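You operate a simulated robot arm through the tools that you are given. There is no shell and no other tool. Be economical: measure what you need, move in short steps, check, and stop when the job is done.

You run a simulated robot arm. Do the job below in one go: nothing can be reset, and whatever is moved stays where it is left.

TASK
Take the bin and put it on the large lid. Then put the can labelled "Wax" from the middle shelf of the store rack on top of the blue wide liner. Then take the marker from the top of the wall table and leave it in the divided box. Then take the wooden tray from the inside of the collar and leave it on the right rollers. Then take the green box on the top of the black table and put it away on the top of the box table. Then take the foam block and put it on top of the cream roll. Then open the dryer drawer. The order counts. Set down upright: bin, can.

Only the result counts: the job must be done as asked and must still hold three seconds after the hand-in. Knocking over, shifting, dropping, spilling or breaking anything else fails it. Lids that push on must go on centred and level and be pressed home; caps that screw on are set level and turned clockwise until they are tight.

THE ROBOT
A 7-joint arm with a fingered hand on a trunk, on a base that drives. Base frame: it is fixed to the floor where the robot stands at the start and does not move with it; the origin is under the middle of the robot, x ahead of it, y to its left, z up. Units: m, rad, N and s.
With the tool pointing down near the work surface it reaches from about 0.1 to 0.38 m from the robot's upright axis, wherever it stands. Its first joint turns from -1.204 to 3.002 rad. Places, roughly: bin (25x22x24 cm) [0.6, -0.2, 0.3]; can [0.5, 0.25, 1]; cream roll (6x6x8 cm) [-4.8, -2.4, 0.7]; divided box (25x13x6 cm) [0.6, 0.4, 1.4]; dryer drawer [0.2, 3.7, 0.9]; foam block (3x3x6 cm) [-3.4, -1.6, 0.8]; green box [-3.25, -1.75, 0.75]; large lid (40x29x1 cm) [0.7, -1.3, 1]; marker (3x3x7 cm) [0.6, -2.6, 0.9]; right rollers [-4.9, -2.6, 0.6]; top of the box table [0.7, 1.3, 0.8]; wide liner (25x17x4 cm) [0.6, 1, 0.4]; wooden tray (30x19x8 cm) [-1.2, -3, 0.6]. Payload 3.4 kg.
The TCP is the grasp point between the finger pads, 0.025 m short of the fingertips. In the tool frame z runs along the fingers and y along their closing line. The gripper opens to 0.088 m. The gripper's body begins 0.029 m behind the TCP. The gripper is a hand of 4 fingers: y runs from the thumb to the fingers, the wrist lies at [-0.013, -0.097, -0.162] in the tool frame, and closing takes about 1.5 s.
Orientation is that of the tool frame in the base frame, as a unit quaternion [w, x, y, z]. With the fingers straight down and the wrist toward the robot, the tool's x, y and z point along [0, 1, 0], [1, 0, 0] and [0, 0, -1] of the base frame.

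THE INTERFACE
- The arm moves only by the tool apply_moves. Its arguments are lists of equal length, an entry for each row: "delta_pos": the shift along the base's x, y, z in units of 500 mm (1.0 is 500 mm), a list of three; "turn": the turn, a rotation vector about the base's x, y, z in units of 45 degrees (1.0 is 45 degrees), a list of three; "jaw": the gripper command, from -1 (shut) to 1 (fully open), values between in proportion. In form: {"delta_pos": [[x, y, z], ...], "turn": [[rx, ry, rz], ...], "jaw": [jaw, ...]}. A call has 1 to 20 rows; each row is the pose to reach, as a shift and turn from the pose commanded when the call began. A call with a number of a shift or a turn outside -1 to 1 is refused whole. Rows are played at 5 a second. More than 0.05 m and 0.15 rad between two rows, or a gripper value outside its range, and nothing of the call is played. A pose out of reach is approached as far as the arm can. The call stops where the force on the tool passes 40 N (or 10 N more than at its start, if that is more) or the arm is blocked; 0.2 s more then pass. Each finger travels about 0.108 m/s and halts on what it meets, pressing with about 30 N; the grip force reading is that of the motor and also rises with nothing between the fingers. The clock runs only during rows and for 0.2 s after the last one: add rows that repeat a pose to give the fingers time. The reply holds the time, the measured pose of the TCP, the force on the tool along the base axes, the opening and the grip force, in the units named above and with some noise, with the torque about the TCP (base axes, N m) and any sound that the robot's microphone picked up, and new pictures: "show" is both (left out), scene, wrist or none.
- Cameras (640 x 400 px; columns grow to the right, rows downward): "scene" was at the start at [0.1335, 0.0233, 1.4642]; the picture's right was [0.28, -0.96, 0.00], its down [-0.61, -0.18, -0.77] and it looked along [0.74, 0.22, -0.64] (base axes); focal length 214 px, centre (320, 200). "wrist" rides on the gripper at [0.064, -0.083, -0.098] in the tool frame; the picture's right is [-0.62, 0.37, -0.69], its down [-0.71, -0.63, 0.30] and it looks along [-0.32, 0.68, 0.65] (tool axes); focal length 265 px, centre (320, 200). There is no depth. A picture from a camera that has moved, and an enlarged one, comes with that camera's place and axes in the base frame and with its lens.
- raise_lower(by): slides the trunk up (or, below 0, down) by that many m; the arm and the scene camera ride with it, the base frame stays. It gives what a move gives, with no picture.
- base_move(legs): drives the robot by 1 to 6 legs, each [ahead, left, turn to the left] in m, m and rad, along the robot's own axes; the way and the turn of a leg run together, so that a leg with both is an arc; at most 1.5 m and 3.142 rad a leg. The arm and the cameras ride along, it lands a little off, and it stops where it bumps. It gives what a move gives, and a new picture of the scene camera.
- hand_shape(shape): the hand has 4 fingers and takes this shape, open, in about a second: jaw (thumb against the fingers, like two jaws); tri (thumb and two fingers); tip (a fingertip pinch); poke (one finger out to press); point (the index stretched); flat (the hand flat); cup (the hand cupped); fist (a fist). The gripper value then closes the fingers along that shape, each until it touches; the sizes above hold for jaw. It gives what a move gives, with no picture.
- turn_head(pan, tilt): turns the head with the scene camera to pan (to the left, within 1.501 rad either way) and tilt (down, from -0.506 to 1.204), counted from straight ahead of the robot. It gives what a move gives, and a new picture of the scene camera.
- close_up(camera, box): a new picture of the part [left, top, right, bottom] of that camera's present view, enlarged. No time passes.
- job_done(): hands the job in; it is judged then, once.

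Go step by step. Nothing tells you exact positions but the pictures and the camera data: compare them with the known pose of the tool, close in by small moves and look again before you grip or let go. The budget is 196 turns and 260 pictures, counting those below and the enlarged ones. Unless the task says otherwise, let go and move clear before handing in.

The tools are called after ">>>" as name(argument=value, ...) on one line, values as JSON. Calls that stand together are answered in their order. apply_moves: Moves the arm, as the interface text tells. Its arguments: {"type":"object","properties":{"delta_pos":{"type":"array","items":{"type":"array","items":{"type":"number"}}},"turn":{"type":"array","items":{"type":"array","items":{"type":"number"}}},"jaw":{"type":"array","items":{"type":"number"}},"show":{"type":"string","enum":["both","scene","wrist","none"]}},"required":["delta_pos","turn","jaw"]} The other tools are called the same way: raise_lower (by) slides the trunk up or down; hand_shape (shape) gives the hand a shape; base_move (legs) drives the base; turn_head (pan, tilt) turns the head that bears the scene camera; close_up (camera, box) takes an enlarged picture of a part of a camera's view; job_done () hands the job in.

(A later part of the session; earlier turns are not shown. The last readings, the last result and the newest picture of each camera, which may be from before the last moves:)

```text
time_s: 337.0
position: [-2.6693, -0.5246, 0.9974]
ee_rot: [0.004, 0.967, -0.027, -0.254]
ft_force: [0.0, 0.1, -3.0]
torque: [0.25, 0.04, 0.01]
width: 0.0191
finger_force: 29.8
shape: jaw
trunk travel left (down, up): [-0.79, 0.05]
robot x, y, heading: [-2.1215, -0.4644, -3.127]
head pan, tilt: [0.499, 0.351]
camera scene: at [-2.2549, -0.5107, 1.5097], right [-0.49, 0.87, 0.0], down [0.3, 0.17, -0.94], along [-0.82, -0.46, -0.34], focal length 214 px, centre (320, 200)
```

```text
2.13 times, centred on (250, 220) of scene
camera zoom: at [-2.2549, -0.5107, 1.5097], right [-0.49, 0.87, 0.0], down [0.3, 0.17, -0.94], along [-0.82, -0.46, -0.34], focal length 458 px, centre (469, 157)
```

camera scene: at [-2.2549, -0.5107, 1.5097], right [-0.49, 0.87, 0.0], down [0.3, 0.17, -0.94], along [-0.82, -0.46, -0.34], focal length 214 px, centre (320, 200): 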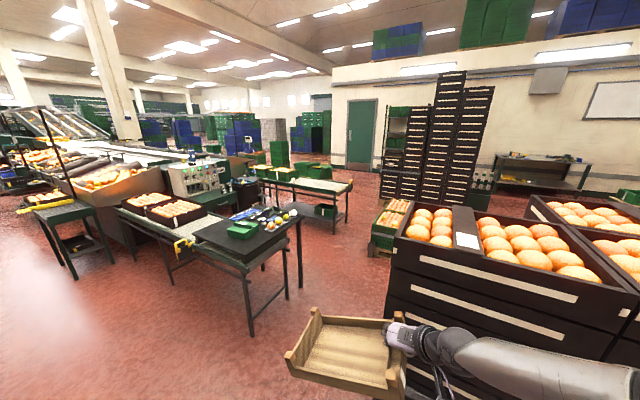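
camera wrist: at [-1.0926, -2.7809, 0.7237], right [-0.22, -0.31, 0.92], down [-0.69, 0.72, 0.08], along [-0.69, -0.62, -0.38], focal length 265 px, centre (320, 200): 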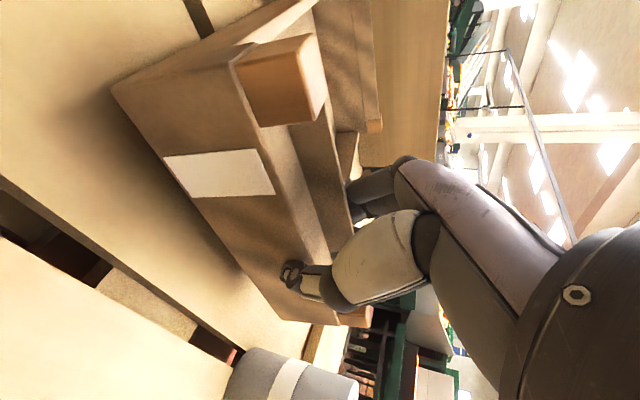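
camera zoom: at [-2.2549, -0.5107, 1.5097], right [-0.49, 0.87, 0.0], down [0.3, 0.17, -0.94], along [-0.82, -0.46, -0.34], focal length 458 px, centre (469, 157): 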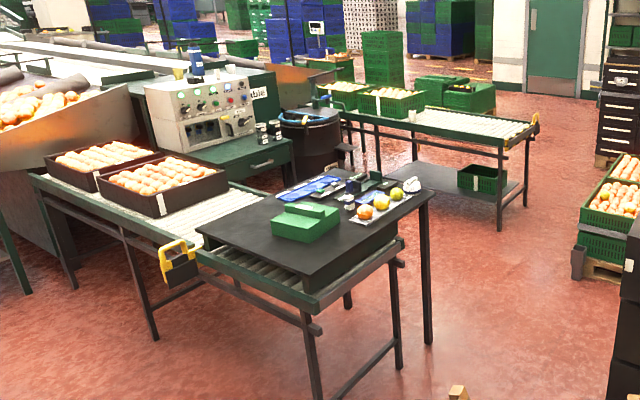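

I see the right rollers (rear conveyor, free part near (−4.85, −2.1)) and the black table. I raise the arm for clearance and drive through the gap north of the black table.

>>> apply_moves(delta_pos=[[0, 0, 0.08], [0, 0, 0.16], [0, 0, 0.24], [0, 0, 0.32], [0, 0, 0.4], [0, 0, 0.5]], turn=[[0, 0, 0], [0, 0, 0], [0, 0, 0], [0, 0, 0], [0, 0, 0], [0, 0, 0]], jaw=[-1, -1, -1, -1, -1, -1], show="none")

>>> base_move(legs=[[0.28, 0, 0], [0, 0.6, -0.015]])

>>> turn_head(pan=0.0, tilt=0.5)

>>> turn_head(pan=-0.7, tilt=0.6)

```text
time_s: 338.4
position: [-2.6683, -0.5262, 1.2492]
ee_rot: [0.005, 0.967, -0.026, -0.254]
ft_force: [-0.6, 0.4, -1.9]
torque: [0.26, 0.04, -0.03]
width: 0.0191
finger_force: 29.8
shape: jaw
trunk travel left (down, up): [-0.79, 0.05]
robot x, y, heading: [-2.1259, -0.4621, -3.127]
head pan, tilt: [0.499, 0.351]
```

```text
time_s: 339.5
position: [-2.712, -0.5314, 1.2479]
ee_rot: [0.005, 0.969, -0.019, -0.246]
ft_force: [13.7, 0.2, -0.8]
torque: [0.2, -0.29, 0.16]
width: 0.0214
finger_force: 29.5
shape: jaw
trunk travel left (down, up): [-0.79, 0.05]
robot x, y, heading: [-2.1815, -0.4618, -3.121]
head pan, tilt: [0.499, 0.351]
stopped in leg 1: the force on the tool passed its limit at 42 N (the readings are from after the stop); the commanded pose is now the measured one
camera scene: at [-2.3043, -0.5111, 1.5101], right [-0.49, 0.87, 0.0], down [0.3, 0.17, -0.94], along [-0.82, -0.46, -0.34], focal length 214 px, centre (320, 200)
```

scene: 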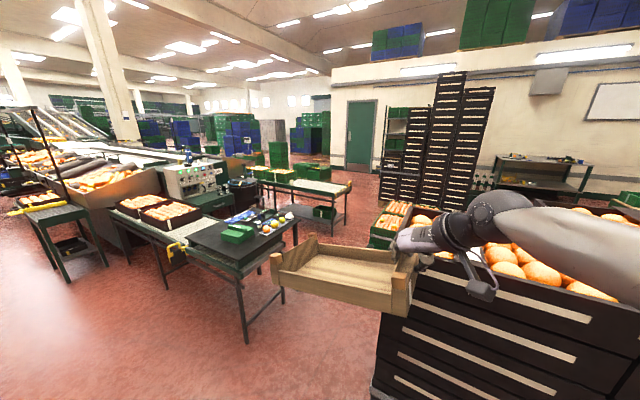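

```text
time_s: 340.4
position: [-2.712, -0.5315, 1.2488]
ee_rot: [0.006, 0.968, -0.021, -0.249]
ft_force: [17.0, 1.0, -0.9]
torque: [0.24, -0.34, 0.19]
width: 0.0217
finger_force: 30.4
shape: jaw
trunk travel left (down, up): [-0.79, 0.05]
robot x, y, heading: [-2.183, -0.4646, -3.125]
head pan, tilt: [0.0, 0.499]
camera scene: at [-2.3133, -0.4671, 1.4967], right [-0.02, 1.0, 0.0], down [0.47, 0.01, -0.88], along [-0.88, -0.02, -0.47], focal length 214 px, centre (320, 200)
```

scene: 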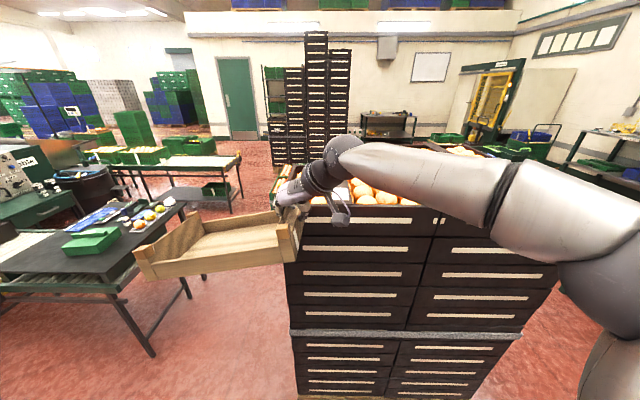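

```text
time_s: 341.5
position: [-2.7136, -0.5297, 1.2491]
ee_rot: [0.006, 0.968, -0.021, -0.248]
ft_force: [16.3, 1.0, -1.0]
torque: [0.25, -0.37, 0.17]
width: 0.022
finger_force: 30.3
shape: jaw
trunk travel left (down, up): [-0.79, 0.05]
robot x, y, heading: [-2.1821, -0.4665, -3.12]
head pan, tilt: [-0.7, 0.6]
camera scene: at [-2.2909, -0.4098, 1.4875], right [0.63, 0.78, 0.0], down [0.43, -0.36, -0.83], along [-0.64, 0.52, -0.56], focal length 214 px, centre (320, 200)
```

scene: 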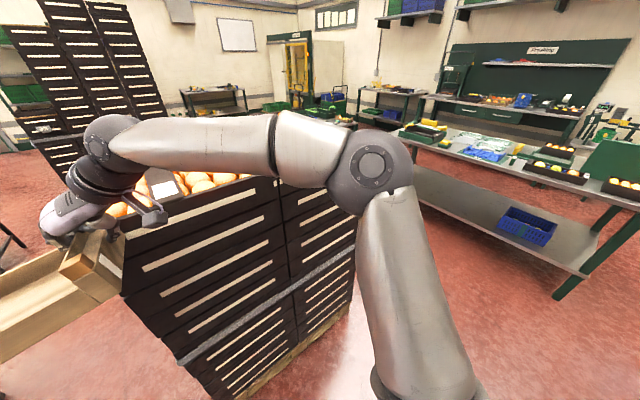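

The tray touched the crate stack. I back off straight and then move left past it.

>>> base_move(legs=[[-0.15, 0, 0]])

>>> base_move(legs=[[0, 0.62, -0.02]])

>>> turn_head(pan=0.0, tilt=0.5)

```text
time_s: 342.9
position: [-2.5692, -0.5276, 1.2466]
ee_rot: [0.005, 0.969, -0.021, -0.247]
ft_force: [-1.0, 0.0, -1.9]
torque: [0.23, 0.0, 0.01]
width: 0.0206
finger_force: 30.4
shape: jaw
trunk travel left (down, up): [-0.79, 0.05]
robot x, y, heading: [-2.028, -0.4605, -3.127]
head pan, tilt: [-0.7, 0.6]
camera scene: at [-2.1485, -0.4073, 1.4869], right [0.63, 0.78, 0.0], down [0.44, -0.36, -0.82], along [-0.64, 0.52, -0.57], focal length 214 px, centre (320, 200)
```

scene: 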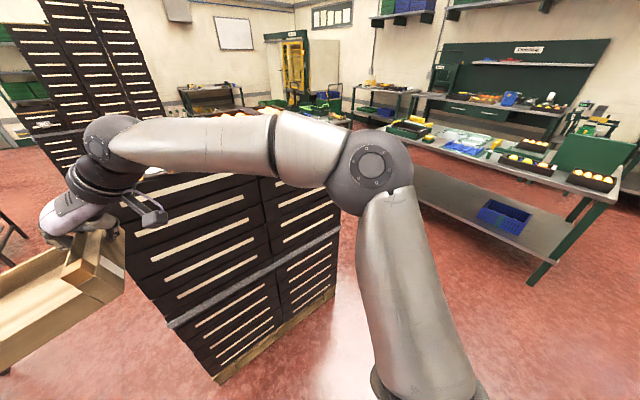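

```text
time_s: 345.4
position: [-2.5569, -0.9867, 1.2456]
ee_rot: [0.028, 0.967, 0.068, -0.244]
ft_force: [-0.7, -0.7, -1.5]
torque: [0.24, 0.03, -0.01]
width: 0.0204
finger_force: 29.8
shape: jaw
trunk travel left (down, up): [-0.79, 0.05]
robot x, y, heading: [-2.0378, -0.8247, -2.941]
head pan, tilt: [-0.7, 0.6]
stopped in leg 1: the robot was blocked; the commanded pose is now the measured one
camera scene: at [-2.1644, -0.7911, 1.4868], right [0.48, 0.88, 0.0], down [0.5, -0.27, -0.82], along [-0.73, 0.39, -0.57], focal length 214 px, centre (320, 200)
```

scene: 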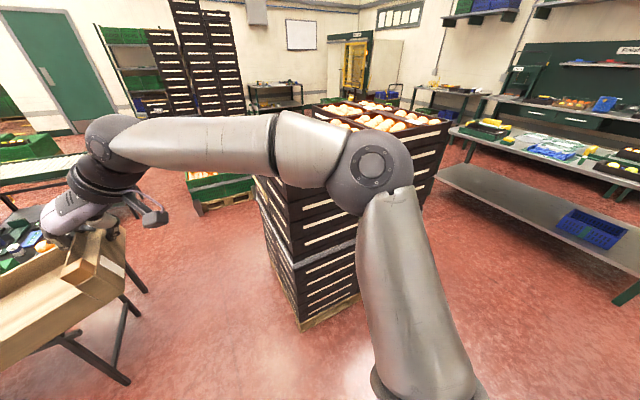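

```text
time_s: 346.5
position: [-2.5542, -0.9837, 1.2472]
ee_rot: [0.028, 0.967, 0.067, -0.245]
ft_force: [0.0, 0.7, -1.0]
torque: [0.24, 0.04, 0.04]
width: 0.0203
finger_force: 30.0
shape: jaw
trunk travel left (down, up): [-0.79, 0.05]
robot x, y, heading: [-2.0349, -0.8222, -2.939]
head pan, tilt: [0.0, 0.499]
camera scene: at [-2.1745, -0.8495, 1.4959], right [-0.2, 0.98, 0.0], down [0.47, 0.1, -0.88], along [-0.86, -0.18, -0.48], focal length 214 px, centre (320, 200)
```

scene: 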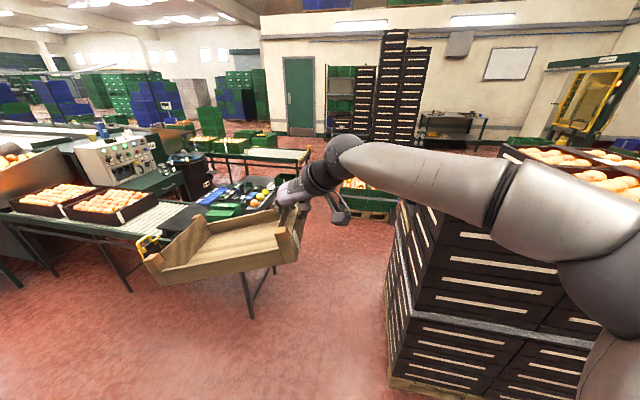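

The base nudged the blue crate behind-left. I go forward away from it, straighten, then continue west between table and stack.

>>> base_move(legs=[[0.36, 0, 0], [0, 0, -0.2], [0, 0.1, 0]])

>>> turn_head(pan=1.5, tilt=0.7)

>>> turn_head(pan=-0.5, tilt=0.6)

```text
time_s: 350.3
position: [-2.9255, -1.0498, 1.2478]
ee_rot: [0.004, 0.969, -0.028, -0.247]
ft_force: [1.0, -0.2, -0.5]
torque: [0.26, 0.02, 0.01]
width: 0.0205
finger_force: 29.5
shape: jaw
trunk travel left (down, up): [-0.79, 0.05]
robot x, y, heading: [-2.383, -0.9937, -3.137]
head pan, tilt: [0.0, 0.499]
camera scene: at [-2.5246, -0.9929, 1.496], right [-0.01, 1.0, 0.0], down [0.48, 0.0, -0.88], along [-0.88, 0.0, -0.48], focal length 214 px, centre (320, 200)
```

scene: 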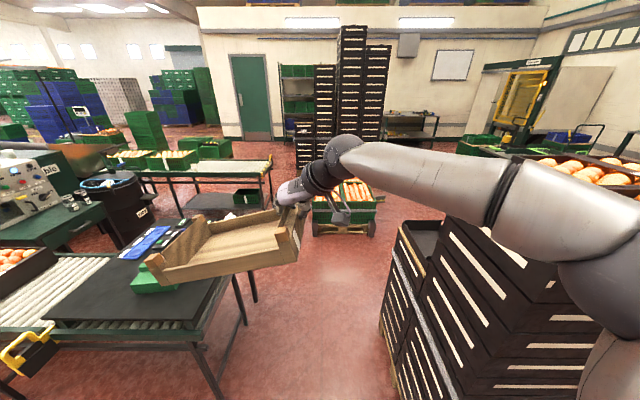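

```text
time_s: 351.9
position: [-2.9245, -1.0511, 1.2477]
ee_rot: [0.005, 0.968, -0.03, -0.247]
ft_force: [0.2, -0.4, -2.2]
torque: [0.26, 0.04, -0.01]
width: 0.0202
finger_force: 30.0
shape: jaw
trunk travel left (down, up): [-0.79, 0.05]
robot x, y, heading: [-2.3868, -0.9894, -3.135]
head pan, tilt: [1.499, 0.7]
camera scene: at [-2.4393, -1.077, 1.4783], right [-1.0, 0.07, 0.0], down [0.04, 0.64, -0.76], along [-0.05, -0.76, -0.64], focal length 214 px, centre (320, 200)
```

scene: 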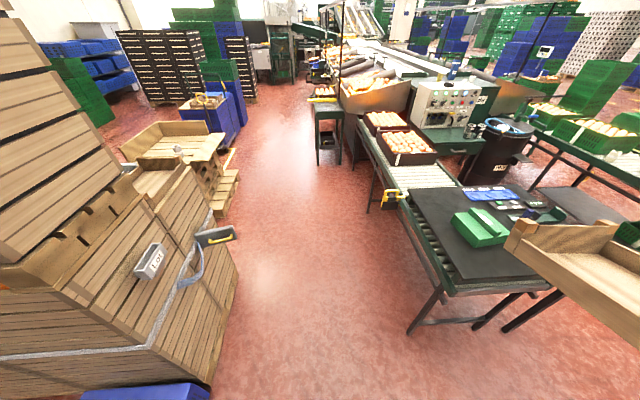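

```text
time_s: 353.8
position: [-2.9245, -1.0507, 1.2475]
ee_rot: [0.005, 0.968, -0.029, -0.248]
ft_force: [-0.8, 0.2, -1.3]
torque: [0.28, 0.04, 0.03]
width: 0.0205
finger_force: 29.8
shape: jaw
trunk travel left (down, up): [-0.79, 0.05]
robot x, y, heading: [-2.3824, -0.9917, -3.135]
head pan, tilt: [-0.499, 0.6]
camera scene: at [-2.5115, -0.9504, 1.4869], right [0.47, 0.88, 0.0], down [0.5, -0.27, -0.82], along [-0.73, 0.39, -0.57], focal length 214 px, centre (320, 200)
```

scene: 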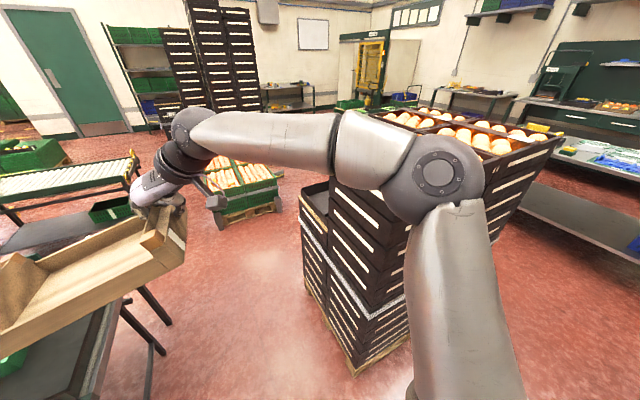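

Clear. I shift slightly left and drive west along the gap, then look at the right rollers.

>>> base_move(legs=[[0, 0.06, 0], [1.45, 0, 0]])

>>> turn_head(pan=0.7, tilt=0.5)

```text
time_s: 361.6
position: [-4.3808, -1.1112, 1.2467]
ee_rot: [0.003, 0.968, -0.031, -0.248]
ft_force: [0.1, 0.8, -2.4]
torque: [0.25, 0.01, -0.01]
width: 0.0201
finger_force: 30.7
shape: jaw
trunk travel left (down, up): [-0.79, 0.05]
robot x, y, heading: [-3.8435, -1.0584, 3.143]
head pan, tilt: [-0.499, 0.6]
camera scene: at [-3.9676, -1.0141, 1.4869], right [0.48, 0.88, 0.0], down [0.5, -0.27, -0.82], along [-0.72, 0.4, -0.57], focal length 214 px, centre (320, 200)
```

scene: 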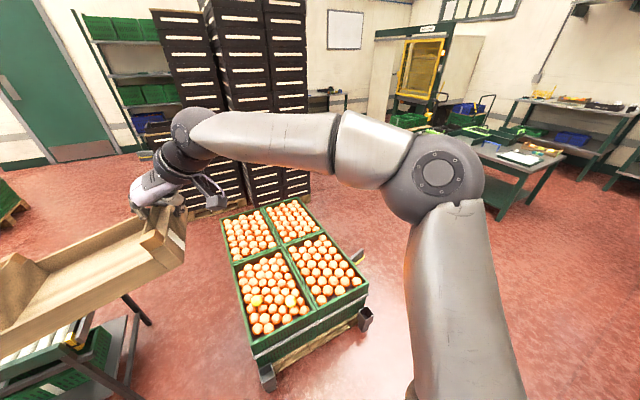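

```text
time_s: 363.0
position: [-4.3819, -1.1114, 1.2473]
ee_rot: [0.004, 0.968, -0.032, -0.247]
ft_force: [-0.4, 0.4, -1.5]
torque: [0.27, 0.04, 0.02]
width: 0.0207
finger_force: 29.9
shape: jaw
trunk travel left (down, up): [-0.79, 0.05]
robot x, y, heading: [-3.843, -1.0546, 3.142]
head pan, tilt: [0.7, 0.499]
camera scene: at [-3.9596, -1.115, 1.496], right [-0.64, 0.77, 0.0], down [0.37, 0.31, -0.88], along [-0.67, -0.56, -0.48], focal length 214 px, centre (320, 200)
```

scene: 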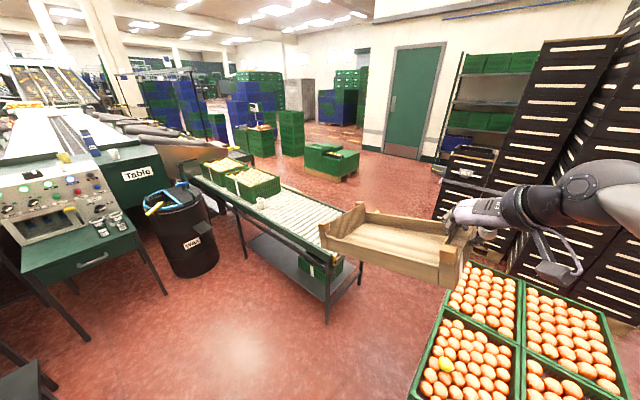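

>>> close_up(camera="scene", box=[80, 140, 360, 330])

```text
2.11 times, centred on (220, 235) of scene
camera zoom: at [-3.9596, -1.115, 1.496], right [-0.64, 0.77, 0.0], down [0.37, 0.31, -0.88], along [-0.67, -0.56, -0.48], focal length 452 px, centre (530, 126)
```

zoom: 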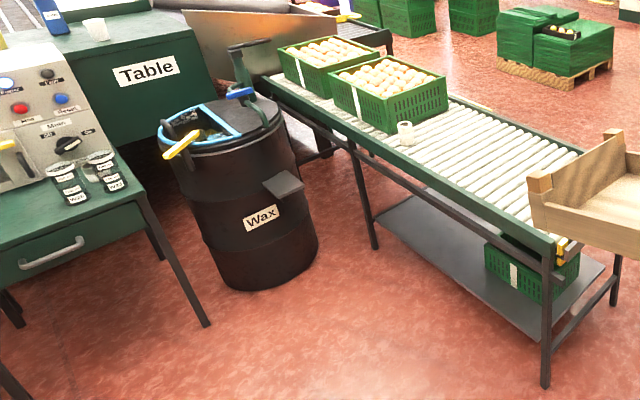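

The right rollers run x≈−4.69…−5.12 from y≈−1.65 south, with the cream roll at y≈−2.39. I go forward, then left, to face the free roller part.

>>> base_move(legs=[[0.22, 0, 0], [0, 0.73, 0]])

>>> raise_lower(by=-0.35)

>>> turn_head(pan=0.0, tilt=0.6)

```text
time_s: 368.2
position: [-4.6029, -1.8289, 1.2464]
ee_rot: [0.003, 0.968, -0.035, -0.247]
ft_force: [1.1, 0.1, -2.2]
torque: [0.27, -0.04, 0.01]
width: 0.0202
finger_force: 29.6
shape: jaw
trunk travel left (down, up): [-0.79, 0.05]
robot x, y, heading: [-4.062, -1.7757, 3.136]
head pan, tilt: [0.7, 0.499]
camera scene: at [-4.182, -1.8338, 1.496], right [-0.64, 0.77, 0.0], down [0.37, 0.31, -0.88], along [-0.68, -0.56, -0.48], focal length 214 px, centre (320, 200)
```

scene: 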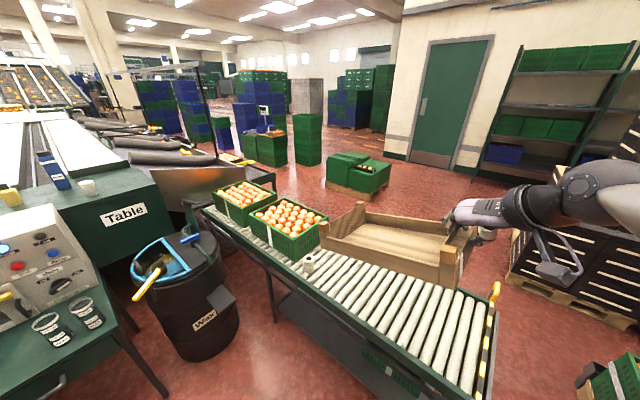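

```text
time_s: 371.6
position: [-4.6034, -1.8277, 0.8971]
ee_rot: [0.002, 0.968, -0.036, -0.248]
ft_force: [0.3, -0.3, -2.5]
torque: [0.24, 0.02, 0.0]
width: 0.0201
finger_force: 29.4
shape: jaw
trunk travel left (down, up): [-0.44, 0.4]
robot x, y, heading: [-4.0626, -1.7748, 3.134]
head pan, tilt: [0.7, 0.499]
```

```text
time_s: 372.7
position: [-4.6027, -1.8279, 0.8982]
ee_rot: [0.003, 0.969, -0.035, -0.246]
ft_force: [-0.1, -0.5, -1.5]
torque: [0.28, 0.0, -0.01]
width: 0.0203
finger_force: 29.9
shape: jaw
trunk travel left (down, up): [-0.44, 0.4]
robot x, y, heading: [-4.0613, -1.7754, 3.131]
head pan, tilt: [0.0, 0.6]
camera scene: at [-4.2003, -1.775, 1.1369], right [0.01, 1.0, 0.0], down [0.57, 0.0, -0.82], along [-0.82, 0.0, -0.57], focal length 214 px, centre (320, 200)
```

scene: 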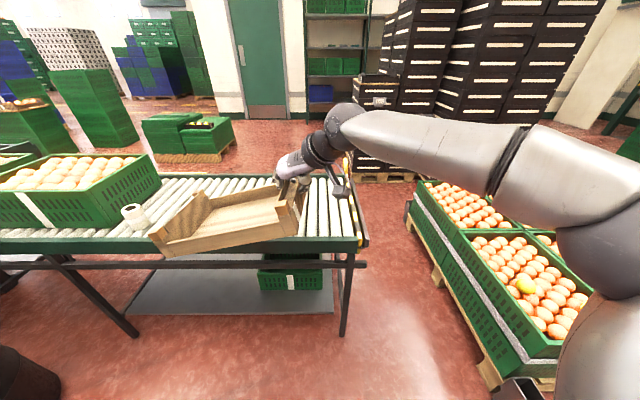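

I roll the hand to level the tray, then drive forward over the rollers.

>>> apply_moves(delta_pos=[[0, 0, 0], [0, 0, 0], [0, 0, 0]], turn=[[-0.1, 0, 0], [-0.2, 0, 0], [-0.2, 0, 0]], jaw=[-1, -1, -1], show="none")

>>> base_move(legs=[[0.275, 0.01, 0.005]])

>>> close_up(camera="scene", box=[120, 120, 400, 300])

```text
time_s: 373.5
position: [-4.604, -1.827, 0.8975]
ee_rot: [0.079, 0.965, -0.054, -0.243]
ft_force: [0.5, -0.2, -1.6]
torque: [0.24, 0.01, -0.02]
width: 0.0204
finger_force: 29.9
shape: jaw
trunk travel left (down, up): [-0.44, 0.4]
robot x, y, heading: [-4.0632, -1.7764, 3.136]
head pan, tilt: [0.0, 0.6]
```

```text
time_s: 375.4
position: [-4.8746, -1.8408, 0.8979]
ee_rot: [0.081, 0.966, -0.05, -0.242]
ft_force: [-0.5, 0.1, -1.7]
torque: [0.29, 0.01, 0.0]
width: 0.0203
finger_force: 30.3
shape: jaw
trunk travel left (down, up): [-0.44, 0.4]
robot x, y, heading: [-4.3321, -1.7864, -3.142]
head pan, tilt: [0.0, 0.6]
camera scene: at [-4.4722, -1.7856, 1.1368], right [0.0, 1.0, 0.0], down [0.57, 0.0, -0.82], along [-0.82, 0.0, -0.57], focal length 214 px, centre (320, 200)
```

scene: 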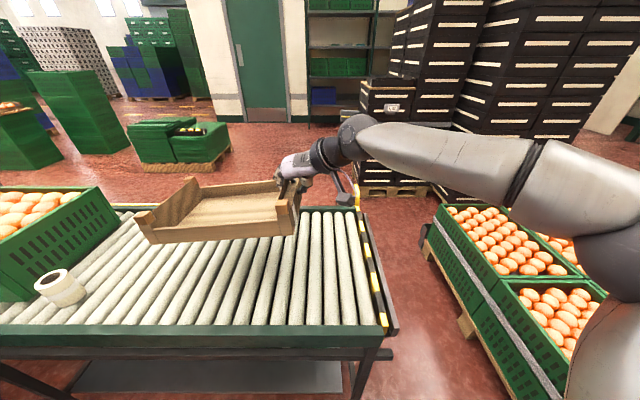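

```text
2.22 times, centred on (260, 210) of scene
camera zoom: at [-4.4722, -1.7856, 1.1368], right [0.0, 1.0, 0.0], down [0.57, 0.0, -0.82], along [-0.82, 0.0, -0.57], focal length 477 px, centre (453, 178)
```

zoom: 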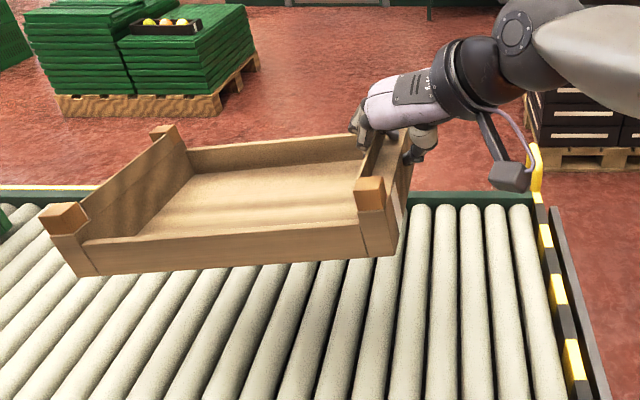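

Level now. I lower toward the rollers.

>>> apply_moves(delta_pos=[[0, 0, -0.08], [0, 0, -0.16], [0, 0, -0.24], [0, 0, -0.31], [0, 0, -0.31]], turn=[[0, 0, 0], [0, 0, 0], [0, 0, 0], [0, 0, 0], [0, 0, 0]], jaw=[-1, -1, -1, -1, -1], show="none")

>>> close_up(camera="scene", box=[120, 120, 400, 300])

```text
time_s: 376.6
position: [-4.8735, -1.8425, 0.7426]
ee_rot: [0.08, 0.965, -0.049, -0.244]
ft_force: [-1.2, 0.0, -1.6]
torque: [0.27, 0.0, 0.02]
width: 0.0205
finger_force: 29.9
shape: jaw
trunk travel left (down, up): [-0.44, 0.4]
robot x, y, heading: [-4.3343, -1.7833, -3.139]
head pan, tilt: [0.0, 0.6]
```

```text
2.22 times, centred on (260, 210) of scene
camera zoom: at [-4.4716, -1.7856, 1.1369], right [0.0, 1.0, 0.0], down [0.57, 0.0, -0.82], along [-0.82, 0.0, -0.57], focal length 477 px, centre (453, 178)
```

zoom: 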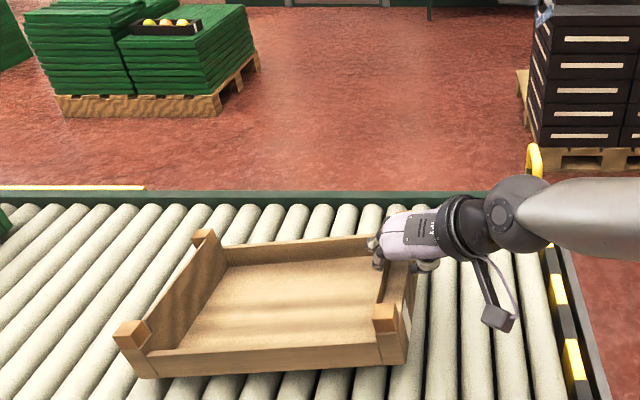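

>>> apply_moves(delta_pos=[[0, 0, -0.015], [0, 0, -0.03], [0, 0, -0.045], [0, 0, -0.045]], turn=[[0, 0, 0], [0, 0, 0], [0, 0, 0], [0, 0, 0]], jaw=[-1, -1, -1, -1], show="none")

>>> close_up(camera="scene", box=[120, 120, 400, 300])

```text
time_s: 377.6
position: [-4.8742, -1.8417, 0.7206]
ee_rot: [0.08, 0.966, -0.05, -0.242]
ft_force: [-0.7, -0.1, -1.6]
torque: [0.1, 0.08, -0.01]
width: 0.0202
finger_force: 29.2
shape: jaw
trunk travel left (down, up): [-0.44, 0.4]
robot x, y, heading: [-4.3315, -1.7827, -3.142]
head pan, tilt: [0.0, 0.6]
```

```text
2.22 times, centred on (260, 210) of scene
camera zoom: at [-4.4716, -1.7856, 1.1369], right [0.0, 1.0, 0.0], down [0.57, 0.0, -0.82], along [-0.82, 0.0, -0.57], focal length 477 px, centre (453, 178)
```

zoom: 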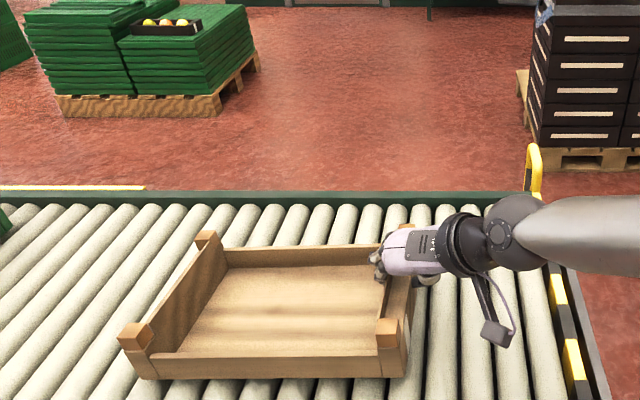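

The far end touches. I lower a little more until it carries.

>>> apply_moves(delta_pos=[[0, 0, -0.008], [0, 0, -0.016], [0, 0, -0.022], [0, 0, -0.022]], turn=[[0, 0, 0], [0, 0, 0], [0, 0, 0], [0, 0, 0]], jaw=[-1, -1, -1, -1], show="none")

```text
time_s: 378.6
position: [-4.8757, -1.8424, 0.7089]
ee_rot: [0.08, 0.965, -0.049, -0.243]
ft_force: [0.3, -0.8, -1.2]
torque: [0.06, 0.07, 0.03]
width: 0.0201
finger_force: 30.2
shape: jaw
trunk travel left (down, up): [-0.44, 0.4]
robot x, y, heading: [-4.3379, -1.782, -3.136]
head pan, tilt: [0.0, 0.6]
```

>>> apply_moves(delta_pos=[[0, 0, -0.008], [0, 0, -0.016], [0, 0, -0.016]], turn=[[0, 0, 0], [0, 0, 0], [0, 0, 0]], jaw=[-1, -1, -1], show="none")

>>> close_up(camera="scene", box=[120, 120, 400, 300])

```text
time_s: 379.4
position: [-4.8746, -1.8419, 0.7012]
ee_rot: [0.08, 0.965, -0.051, -0.244]
ft_force: [0.0, 0.6, -0.5]
torque: [0.0, 0.09, 0.01]
width: 0.0201
finger_force: 29.8
shape: jaw
trunk travel left (down, up): [-0.44, 0.4]
robot x, y, heading: [-4.3307, -1.7878, -3.145]
head pan, tilt: [0.0, 0.6]
```

```text
2.22 times, centred on (260, 210) of scene
camera zoom: at [-4.4715, -1.7855, 1.1369], right [0.0, 1.0, 0.0], down [0.57, 0.0, -0.82], along [-0.82, 0.0, -0.57], focal length 477 px, centre (453, 178)
```

zoom: 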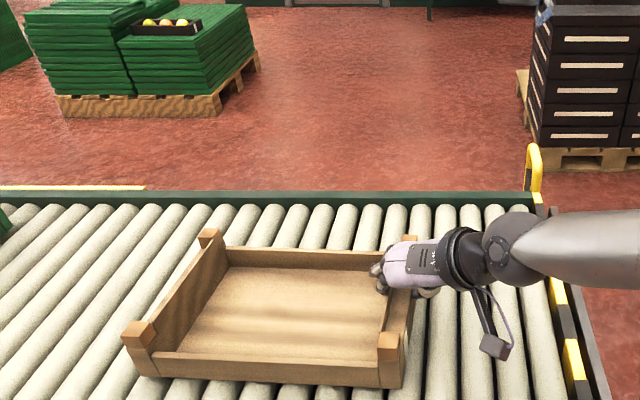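

>>> apply_moves(delta_pos=[[0, 0, -0.006], [0, 0, -0.012], [0, 0, -0.012]], turn=[[0, 0, 0], [0, 0, 0], [0, 0, 0]], jaw=[-1, -1, -1], show="none")

```text
time_s: 380.2
position: [-4.8752, -1.8433, 0.6983]
ee_rot: [0.081, 0.965, -0.05, -0.245]
ft_force: [-1.1, -0.8, 11.7]
torque: [0.03, 0.31, 0.03]
width: 0.0201
finger_force: 30.3
shape: jaw
trunk travel left (down, up): [-0.44, 0.4]
robot x, y, heading: [-4.3367, -1.7857, -3.139]
head pan, tilt: [0.0, 0.6]
```

Full contact (12 N up). I ease up 3 mm and release, then lift clear.

>>> apply_moves(delta_pos=[[0, 0, 0.006], [0, 0, 0.006], [0, 0, 0.006], [0, 0, 0.006], [0, 0, 0.006]], turn=[[0, 0, 0], [0, 0, 0], [0, 0, 0], [0, 0, 0], [0, 0, 0]], jaw=[-0.8, -0.4, 0, 0.4, 0.4], show="none")

>>> apply_moves(delta_pos=[[0, 0, 0.04], [0, 0, 0.12], [0, 0, 0.2], [0, 0, 0.28]], turn=[[0, 0, 0], [0, 0, 0], [0, 0, 0], [0, 0, 0]], jaw=[0.4, 0.4, 0.4, 0.4], show="none")

>>> close_up(camera="scene", box=[40, 120, 400, 330])

```text
time_s: 381.4
position: [-4.8746, -1.8415, 0.6977]
ee_rot: [0.08, 0.965, -0.05, -0.243]
ft_force: [-0.4, 0.0, -0.6]
torque: [0.01, 0.05, -0.03]
width: 0.0611
finger_force: 0.0
shape: jaw
trunk travel left (down, up): [-0.44, 0.4]
robot x, y, heading: [-4.3348, -1.7872, -3.134]
head pan, tilt: [0.0, 0.6]
```

```text
time_s: 382.4
position: [-4.875, -1.8416, 0.8399]
ee_rot: [0.08, 0.965, -0.05, -0.244]
ft_force: [0.5, 0.8, -0.7]
torque: [-0.02, -0.02, 0.0]
width: 0.0614
finger_force: 0.1
shape: jaw
trunk travel left (down, up): [-0.44, 0.4]
robot x, y, heading: [-4.3341, -1.7829, -3.14]
head pan, tilt: [0.0, 0.6]
```

```text
1.78 times, centred on (220, 225) of scene
camera zoom: at [-4.4711, -1.7857, 1.1369], right [0.0, 1.0, 0.0], down [0.56, 0.0, -0.83], along [-0.83, 0.0, -0.56], focal length 381 px, centre (498, 156)
```

zoom: 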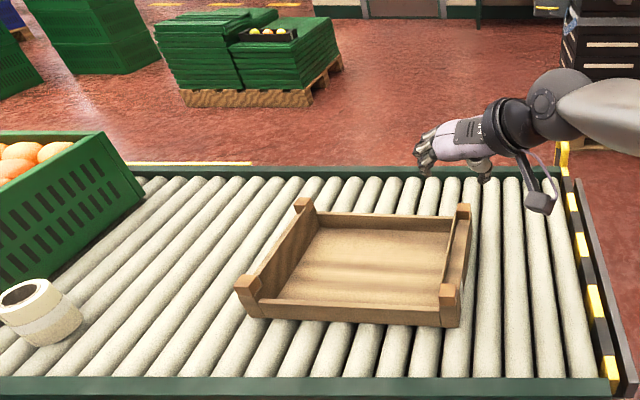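

The tray rests on the right rollers. Next the green box on the black table: I undo the roll, raise the trunk, and drive to the table's north end facing south.

>>> apply_moves(delta_pos=[[0.04, 0, 0.04], [0.08, 0, 0.08], [0.12, 0, 0.12], [0.16, 0, 0.16]], turn=[[0.1, 0, 0], [0.2, 0, 0], [0.2, 0, 0], [0.2, 0, 0]], jaw=[1, 1, 1, 1], show="none")

>>> raise_lower(by=0.35)

>>> base_move(legs=[[-0.28, 0, 0], [0, -0.74, 0], [0, 0, 1.57], [0, 0.75, 0]])

>>> turn_head(pan=0.1, tilt=0.8)

```text
time_s: 383.4
position: [-4.7957, -1.8434, 0.9194]
ee_rot: [0.004, 0.969, -0.031, -0.247]
ft_force: [0.6, 0.2, 0.2]
torque: [-0.03, -0.01, -0.01]
width: 0.0878
finger_force: 0.1
shape: jaw
trunk travel left (down, up): [-0.44, 0.4]
robot x, y, heading: [-4.3359, -1.7858, -3.139]
head pan, tilt: [0.0, 0.6]
```

```text
time_s: 386.9
position: [-4.7967, -1.8423, 1.267]
ee_rot: [0.004, 0.969, -0.031, -0.246]
ft_force: [1.0, -0.8, 0.4]
torque: [-0.04, -0.01, 0.02]
width: 0.0877
finger_force: 0.1
shape: jaw
trunk travel left (down, up): [-0.79, 0.05]
robot x, y, heading: [-4.3362, -1.7855, -3.139]
head pan, tilt: [0.0, 0.6]
```

```text
time_s: 400.0
position: [-3.2409, -1.5003, 1.2675]
ee_rot: [0.176, 0.708, 0.662, -0.172]
ft_force: [0.4, 0.3, 0.0]
torque: [0.04, 0.01, 0.0]
width: 0.0877
finger_force: 0.0
shape: jaw
trunk travel left (down, up): [-0.79, 0.05]
robot x, y, heading: [-3.2932, -1.0383, -1.574]
head pan, tilt: [0.0, 0.6]
camera scene: at [-3.2949, -1.176, 1.4869], right [-1.0, 0.0, 0.0], down [0.0, 0.56, -0.83], along [0.0, -0.83, -0.56], focal length 214 px, centre (320, 200)
```

scene: 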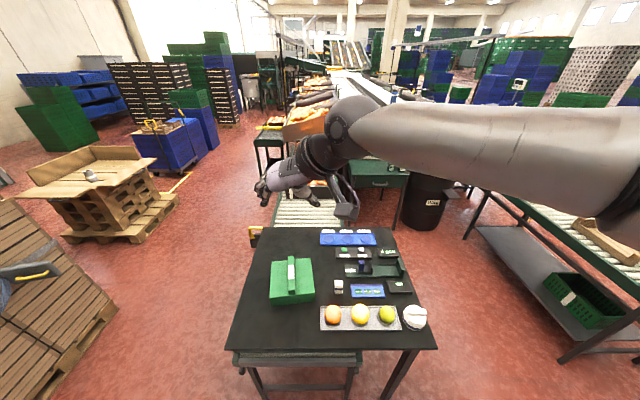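

```text
time_s: 400.7
position: [-3.241, -1.4995, 1.2673]
ee_rot: [0.177, 0.708, 0.661, -0.172]
ft_force: [0.5, 0.2, -0.9]
torque: [0.02, 0.0, 0.0]
width: 0.0878
finger_force: 0.1
shape: jaw
trunk travel left (down, up): [-0.79, 0.05]
robot x, y, heading: [-3.295, -1.0351, -1.579]
head pan, tilt: [0.099, 0.799]
camera scene: at [-3.287, -1.1679, 1.4701], right [-1.0, -0.1, 0.0], down [-0.07, 0.71, -0.7], along [0.07, -0.69, -0.72], focal length 214 px, centre (320, 200)
```

scene: 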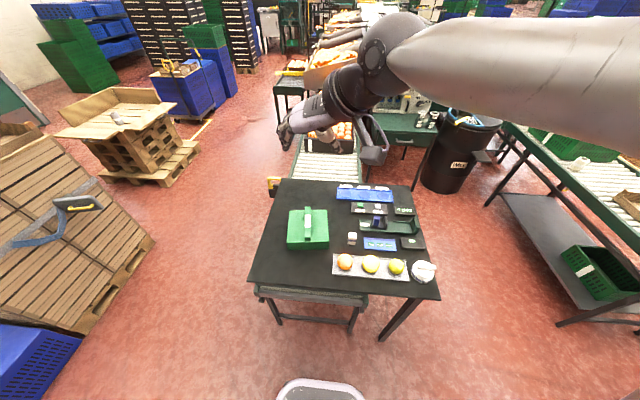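

Good view of the black table. I zoom in.

>>> close_up(camera="scene", box=[245, 170, 445, 300])

```text
3.08 times, centred on (345, 235) of scene
camera zoom: at [-3.287, -1.1679, 1.4701], right [-1.0, -0.1, 0.0], down [-0.07, 0.71, -0.7], along [0.07, -0.69, -0.72], focal length 660 px, centre (243, 92)
```

zoom: 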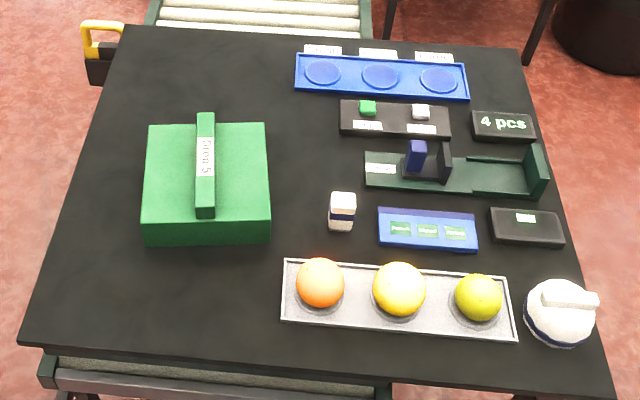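

The green box has a central fin (running along y) near (−3.20, −1.64); the small white/blue block at (−3.37, −1.63) should be the foam. I step closer and lower.

>>> base_move(legs=[[0.1, 0.03, 0.008]])

>>> raise_lower(by=-0.25)

>>> apply_moves(delta_pos=[[0, 0, -0.05]], turn=[[0, 0, 0]], jaw=[1], show="both")

```text
time_s: 401.9
position: [-3.2058, -1.5995, 1.2692]
ee_rot: [0.177, 0.705, 0.665, -0.171]
ft_force: [0.1, -0.7, -0.1]
torque: [0.04, -0.01, 0.01]
width: 0.0875
finger_force: 0.1
shape: jaw
trunk travel left (down, up): [-0.79, 0.05]
robot x, y, heading: [-3.2665, -1.1365, -1.561]
head pan, tilt: [0.099, 0.799]
camera scene: at [-3.2554, -1.269, 1.4701], right [-0.99, -0.11, 0.0], down [-0.08, 0.71, -0.7], along [0.07, -0.69, -0.72], focal length 214 px, centre (320, 200)
```

scene: 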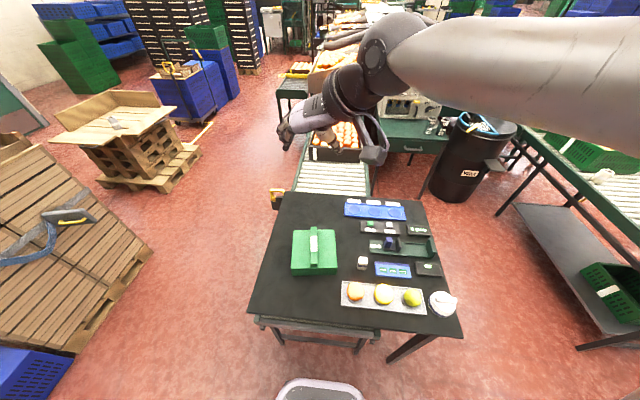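

```text
time_s: 404.5
position: [-3.2066, -1.6009, 1.0183]
ee_rot: [0.178, 0.705, 0.665, -0.171]
ft_force: [0.3, -0.1, -0.2]
torque: [0.0, -0.01, 0.03]
width: 0.0879
finger_force: 0.1
shape: jaw
trunk travel left (down, up): [-0.54, 0.3]
robot x, y, heading: [-3.2666, -1.1383, -1.56]
head pan, tilt: [0.099, 0.799]
```

```text
time_s: 404.9
position: [-3.2049, -1.6002, 0.9941]
ee_rot: [0.178, 0.705, 0.665, -0.171]
ft_force: [-0.1, 0.8, 0.1]
torque: [-0.02, 0.01, 0.04]
width: 0.0876
finger_force: 0.1
shape: jaw
trunk travel left (down, up): [-0.54, 0.3]
robot x, y, heading: [-3.2635, -1.1415, -1.568]
head pan, tilt: [0.099, 0.799]
camera scene: at [-3.2555, -1.2692, 1.2201], right [-0.99, -0.11, 0.0], down [-0.08, 0.71, -0.7], along [0.07, -0.69, -0.72], focal length 214 px, centre (320, 200)
camera wrist: at [-3.2846, -1.4896, 1.0474], right [0.34, -0.23, 0.91], down [-0.67, -0.74, 0.06], along [0.66, -0.63, -0.4], focal length 265 px, centre (320, 200)
```

scene: 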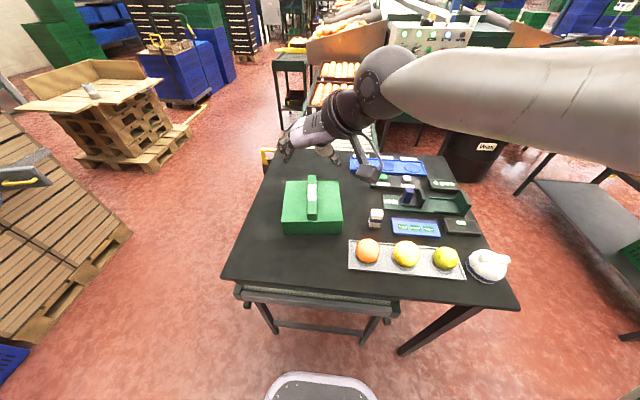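
wrist: 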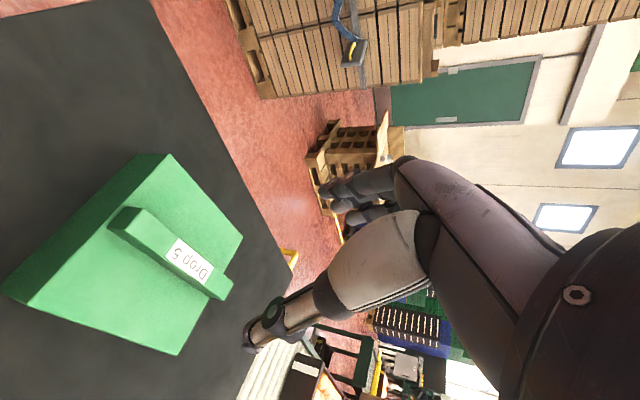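

>>> close_up(camera="scene", box=[260, 160, 420, 260])

```text
4.00 times, centred on (340, 210) of scene
camera zoom: at [-3.2555, -1.2692, 1.2201], right [-0.99, -0.11, 0.0], down [-0.08, 0.71, -0.7], along [0.07, -0.69, -0.72], focal length 858 px, centre (240, 160)
```

zoom: 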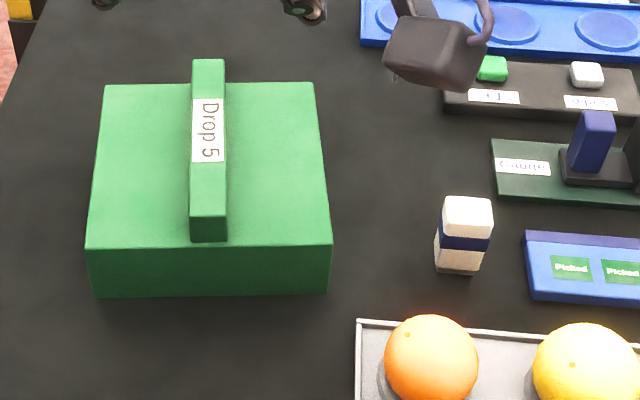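

Box top ≈0.782, fin top ≈0.807, fin centre (−3.19, −1.696). I move above the fin and check.

>>> apply_moves(delta_pos=[[0.01, -0.05, -0.08], [0.02, -0.1, -0.14], [0.028, -0.15, -0.2], [0.03, -0.176, -0.26], [0.03, -0.176, -0.28]], turn=[[0, 0, 0], [0, 0, 0], [0, 0, 0], [0, 0, 0], [0, 0, 0]], jaw=[0.4, 0.4, 0.4, 0.4, 0.4], show="wrist")

>>> close_up(camera="scene", box=[260, 130, 420, 250])

```text
time_s: 406.1
position: [-3.1904, -1.6885, 0.8561]
ee_rot: [0.178, 0.705, 0.665, -0.172]
ft_force: [1.0, 0.9, 0.0]
torque: [-0.01, 0.0, -0.01]
width: 0.0619
finger_force: 0.1
shape: jaw
trunk travel left (down, up): [-0.54, 0.3]
robot x, y, heading: [-3.2678, -1.1411, -1.566]
head pan, tilt: [0.099, 0.799]
camera wrist: at [-3.2702, -1.5797, 0.9081], right [0.34, -0.23, 0.91], down [-0.67, -0.74, 0.06], along [0.66, -0.63, -0.4], focal length 265 px, centre (320, 200)
```

wrist: 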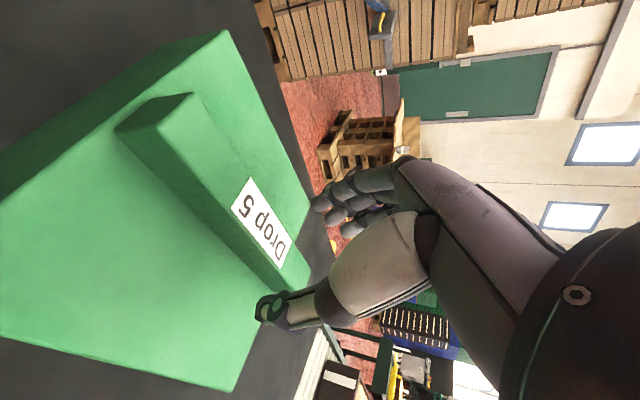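

```text
3.33 times, centred on (340, 190) of scene
camera zoom: at [-3.2554, -1.269, 1.2201], right [-0.99, -0.11, 0.0], down [-0.08, 0.71, -0.7], along [0.07, -0.69, -0.72], focal length 715 px, centre (253, 233)
```

zoom: 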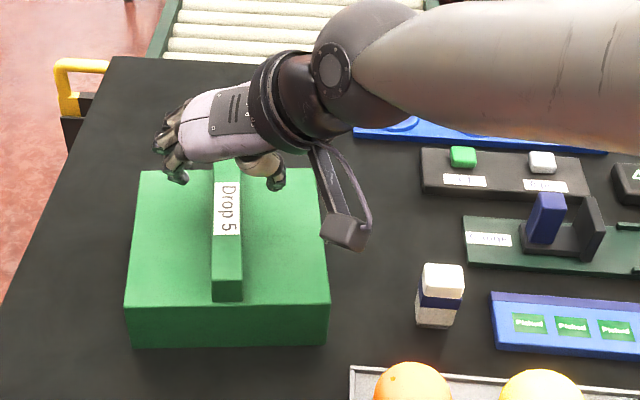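

I descend onto the fin and close.

>>> apply_moves(delta_pos=[[0, 0.02, -0.03], [0, 0.02, -0.06], [0, 0.02, -0.088], [0, 0.02, -0.088], [0, 0.02, -0.088], [0, 0.02, -0.088], [0, 0.02, -0.088], [0, 0.02, -0.088], [0, 0.02, -0.088]], turn=[[0, 0, 0], [0, 0, 0], [0, 0, 0], [0, 0, 0], [0, 0, 0], [0, 0, 0], [0, 0, 0], [0, 0, 0], [0, 0, 0]], jaw=[0.4, 0.4, 0.4, 0.4, 0, -0.5, -1, -1, -1], show="wrist")

>>> close_up(camera="scene", box=[260, 130, 420, 250])

```text
time_s: 408.1
position: [-3.1894, -1.6749, 0.8163]
ee_rot: [0.186, 0.704, 0.663, -0.173]
ft_force: [7.3, 1.6, 36.1]
torque: [-0.42, -1.13, 0.35]
width: 0.031
finger_force: 29.8
shape: jaw
trunk travel left (down, up): [-0.54, 0.3]
robot x, y, heading: [-3.2678, -1.138, -1.565]
head pan, tilt: [0.099, 0.799]
camera wrist: at [-3.2689, -1.5655, 0.8684], right [0.33, -0.22, 0.92], down [-0.67, -0.74, 0.07], along [0.66, -0.64, -0.39], focal length 265 px, centre (320, 200)
```

wrist: 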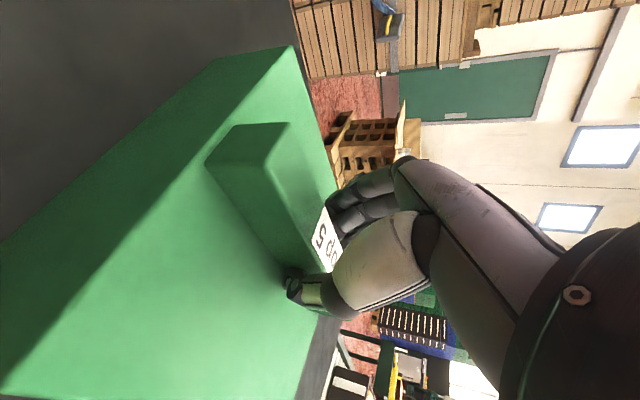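

```text
3.33 times, centred on (340, 190) of scene
camera zoom: at [-3.2549, -1.2632, 1.2208], right [-0.99, -0.11, 0.0], down [-0.08, 0.71, -0.7], along [0.07, -0.7, -0.71], focal length 715 px, centre (253, 233)
```

zoom: 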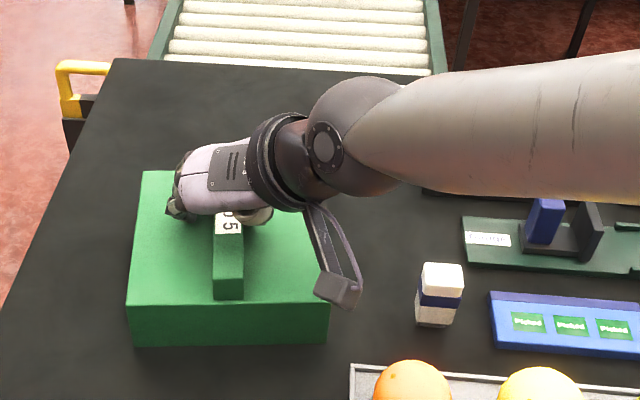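

Fingers touch the box top and grip the fin (3.1 cm). I lift gently.

>>> apply_moves(delta_pos=[[0, 0, 0.02], [0, 0, 0.05], [0, 0, 0.09], [0, 0, 0.13], [0, 0, 0.13]], turn=[[0, 0, 0], [0, 0, 0], [0, 0, 0], [0, 0, 0], [0, 0, 0]], jaw=[-1, -1, -1, -1, -1], show="none")

>>> close_up(camera="scene", box=[260, 130, 420, 250])

```text
time_s: 409.3
position: [-3.1901, -1.676, 0.8748]
ee_rot: [0.176, 0.705, 0.665, -0.171]
ft_force: [-0.8, -0.2, -5.1]
torque: [0.01, 0.02, -0.01]
width: 0.0234
finger_force: 30.4
shape: jaw
trunk travel left (down, up): [-0.54, 0.3]
robot x, y, heading: [-3.265, -1.1375, -1.561]
head pan, tilt: [0.099, 0.799]
```

```text
3.33 times, centred on (340, 190) of scene
camera zoom: at [-3.2554, -1.27, 1.2199], right [-0.99, -0.11, 0.0], down [-0.08, 0.71, -0.7], along [0.07, -0.69, -0.72], focal length 715 px, centre (253, 233)
```

zoom: 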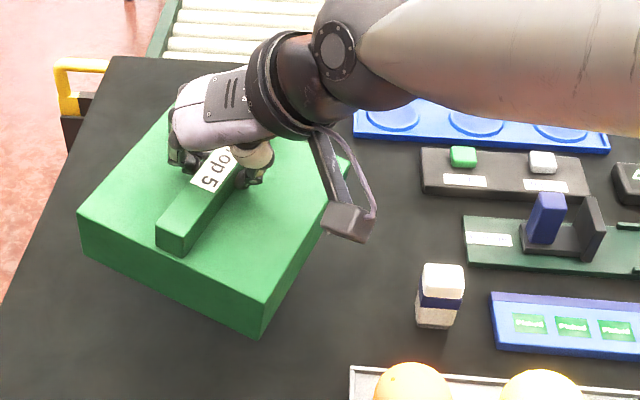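

The box (≈0.5 kg) is held in balance. I raise it and drive back east to the box table.

>>> raise_lower(by=0.3)

>>> apply_moves(delta_pos=[[0, 0.06, 0.06], [0, 0.12, 0.12], [0, 0.16, 0.18]], turn=[[0, 0, 0], [0, 0, 0], [0, 0, 0]], jaw=[-1, -1, -1], show="none")

>>> base_move(legs=[[0.06, 0, 0], [0, 1.05, 0], [-0.7, 0, 0], [0, 0, 1.57], [1.4, 0, 0]])

```text
time_s: 412.3
position: [-3.1897, -1.6758, 1.1746]
ee_rot: [0.177, 0.705, 0.665, -0.171]
ft_force: [-0.5, 0.0, -4.6]
torque: [0.02, 0.05, 0.01]
width: 0.0231
finger_force: 30.0
shape: jaw
trunk travel left (down, up): [-0.84, 0.0]
robot x, y, heading: [-3.2702, -1.139, -1.566]
head pan, tilt: [0.099, 0.799]
```

```text
time_s: 413.1
position: [-3.1923, -1.5959, 1.2692]
ee_rot: [0.177, 0.705, 0.665, -0.172]
ft_force: [0.2, -0.2, -5.5]
torque: [0.0, 0.03, -0.01]
width: 0.0232
finger_force: 29.8
shape: jaw
trunk travel left (down, up): [-0.84, 0.0]
robot x, y, heading: [-3.2642, -1.1411, -1.563]
head pan, tilt: [0.099, 0.799]
```

```text
time_s: 432.9
position: [-0.3641, -0.3462, 1.2679]
ee_rot: [0.246, 0.011, 0.969, 0.009]
ft_force: [-0.3, 0.4, -5.4]
torque: [-0.04, 0.0, 0.03]
width: 0.0232
finger_force: 29.5
shape: jaw
trunk travel left (down, up): [-0.84, 0.0]
robot x, y, heading: [-0.8218, -0.4355, 0.043]
head pan, tilt: [0.099, 0.799]
camera scene: at [-0.6871, -0.4239, 1.52], right [0.14, -0.99, 0.0], down [-0.71, -0.1, -0.7], along [0.69, 0.1, -0.72], focal length 214 px, centre (320, 200)
```

scene: 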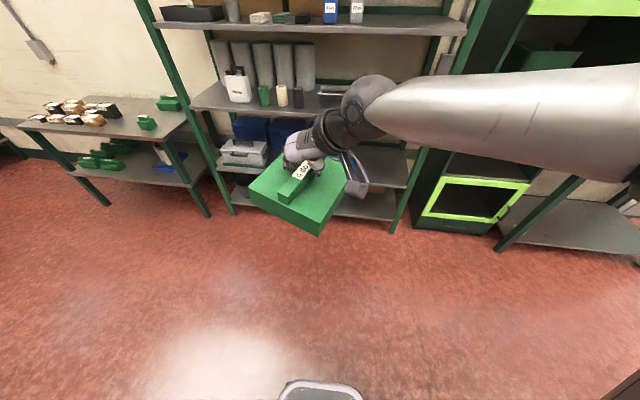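

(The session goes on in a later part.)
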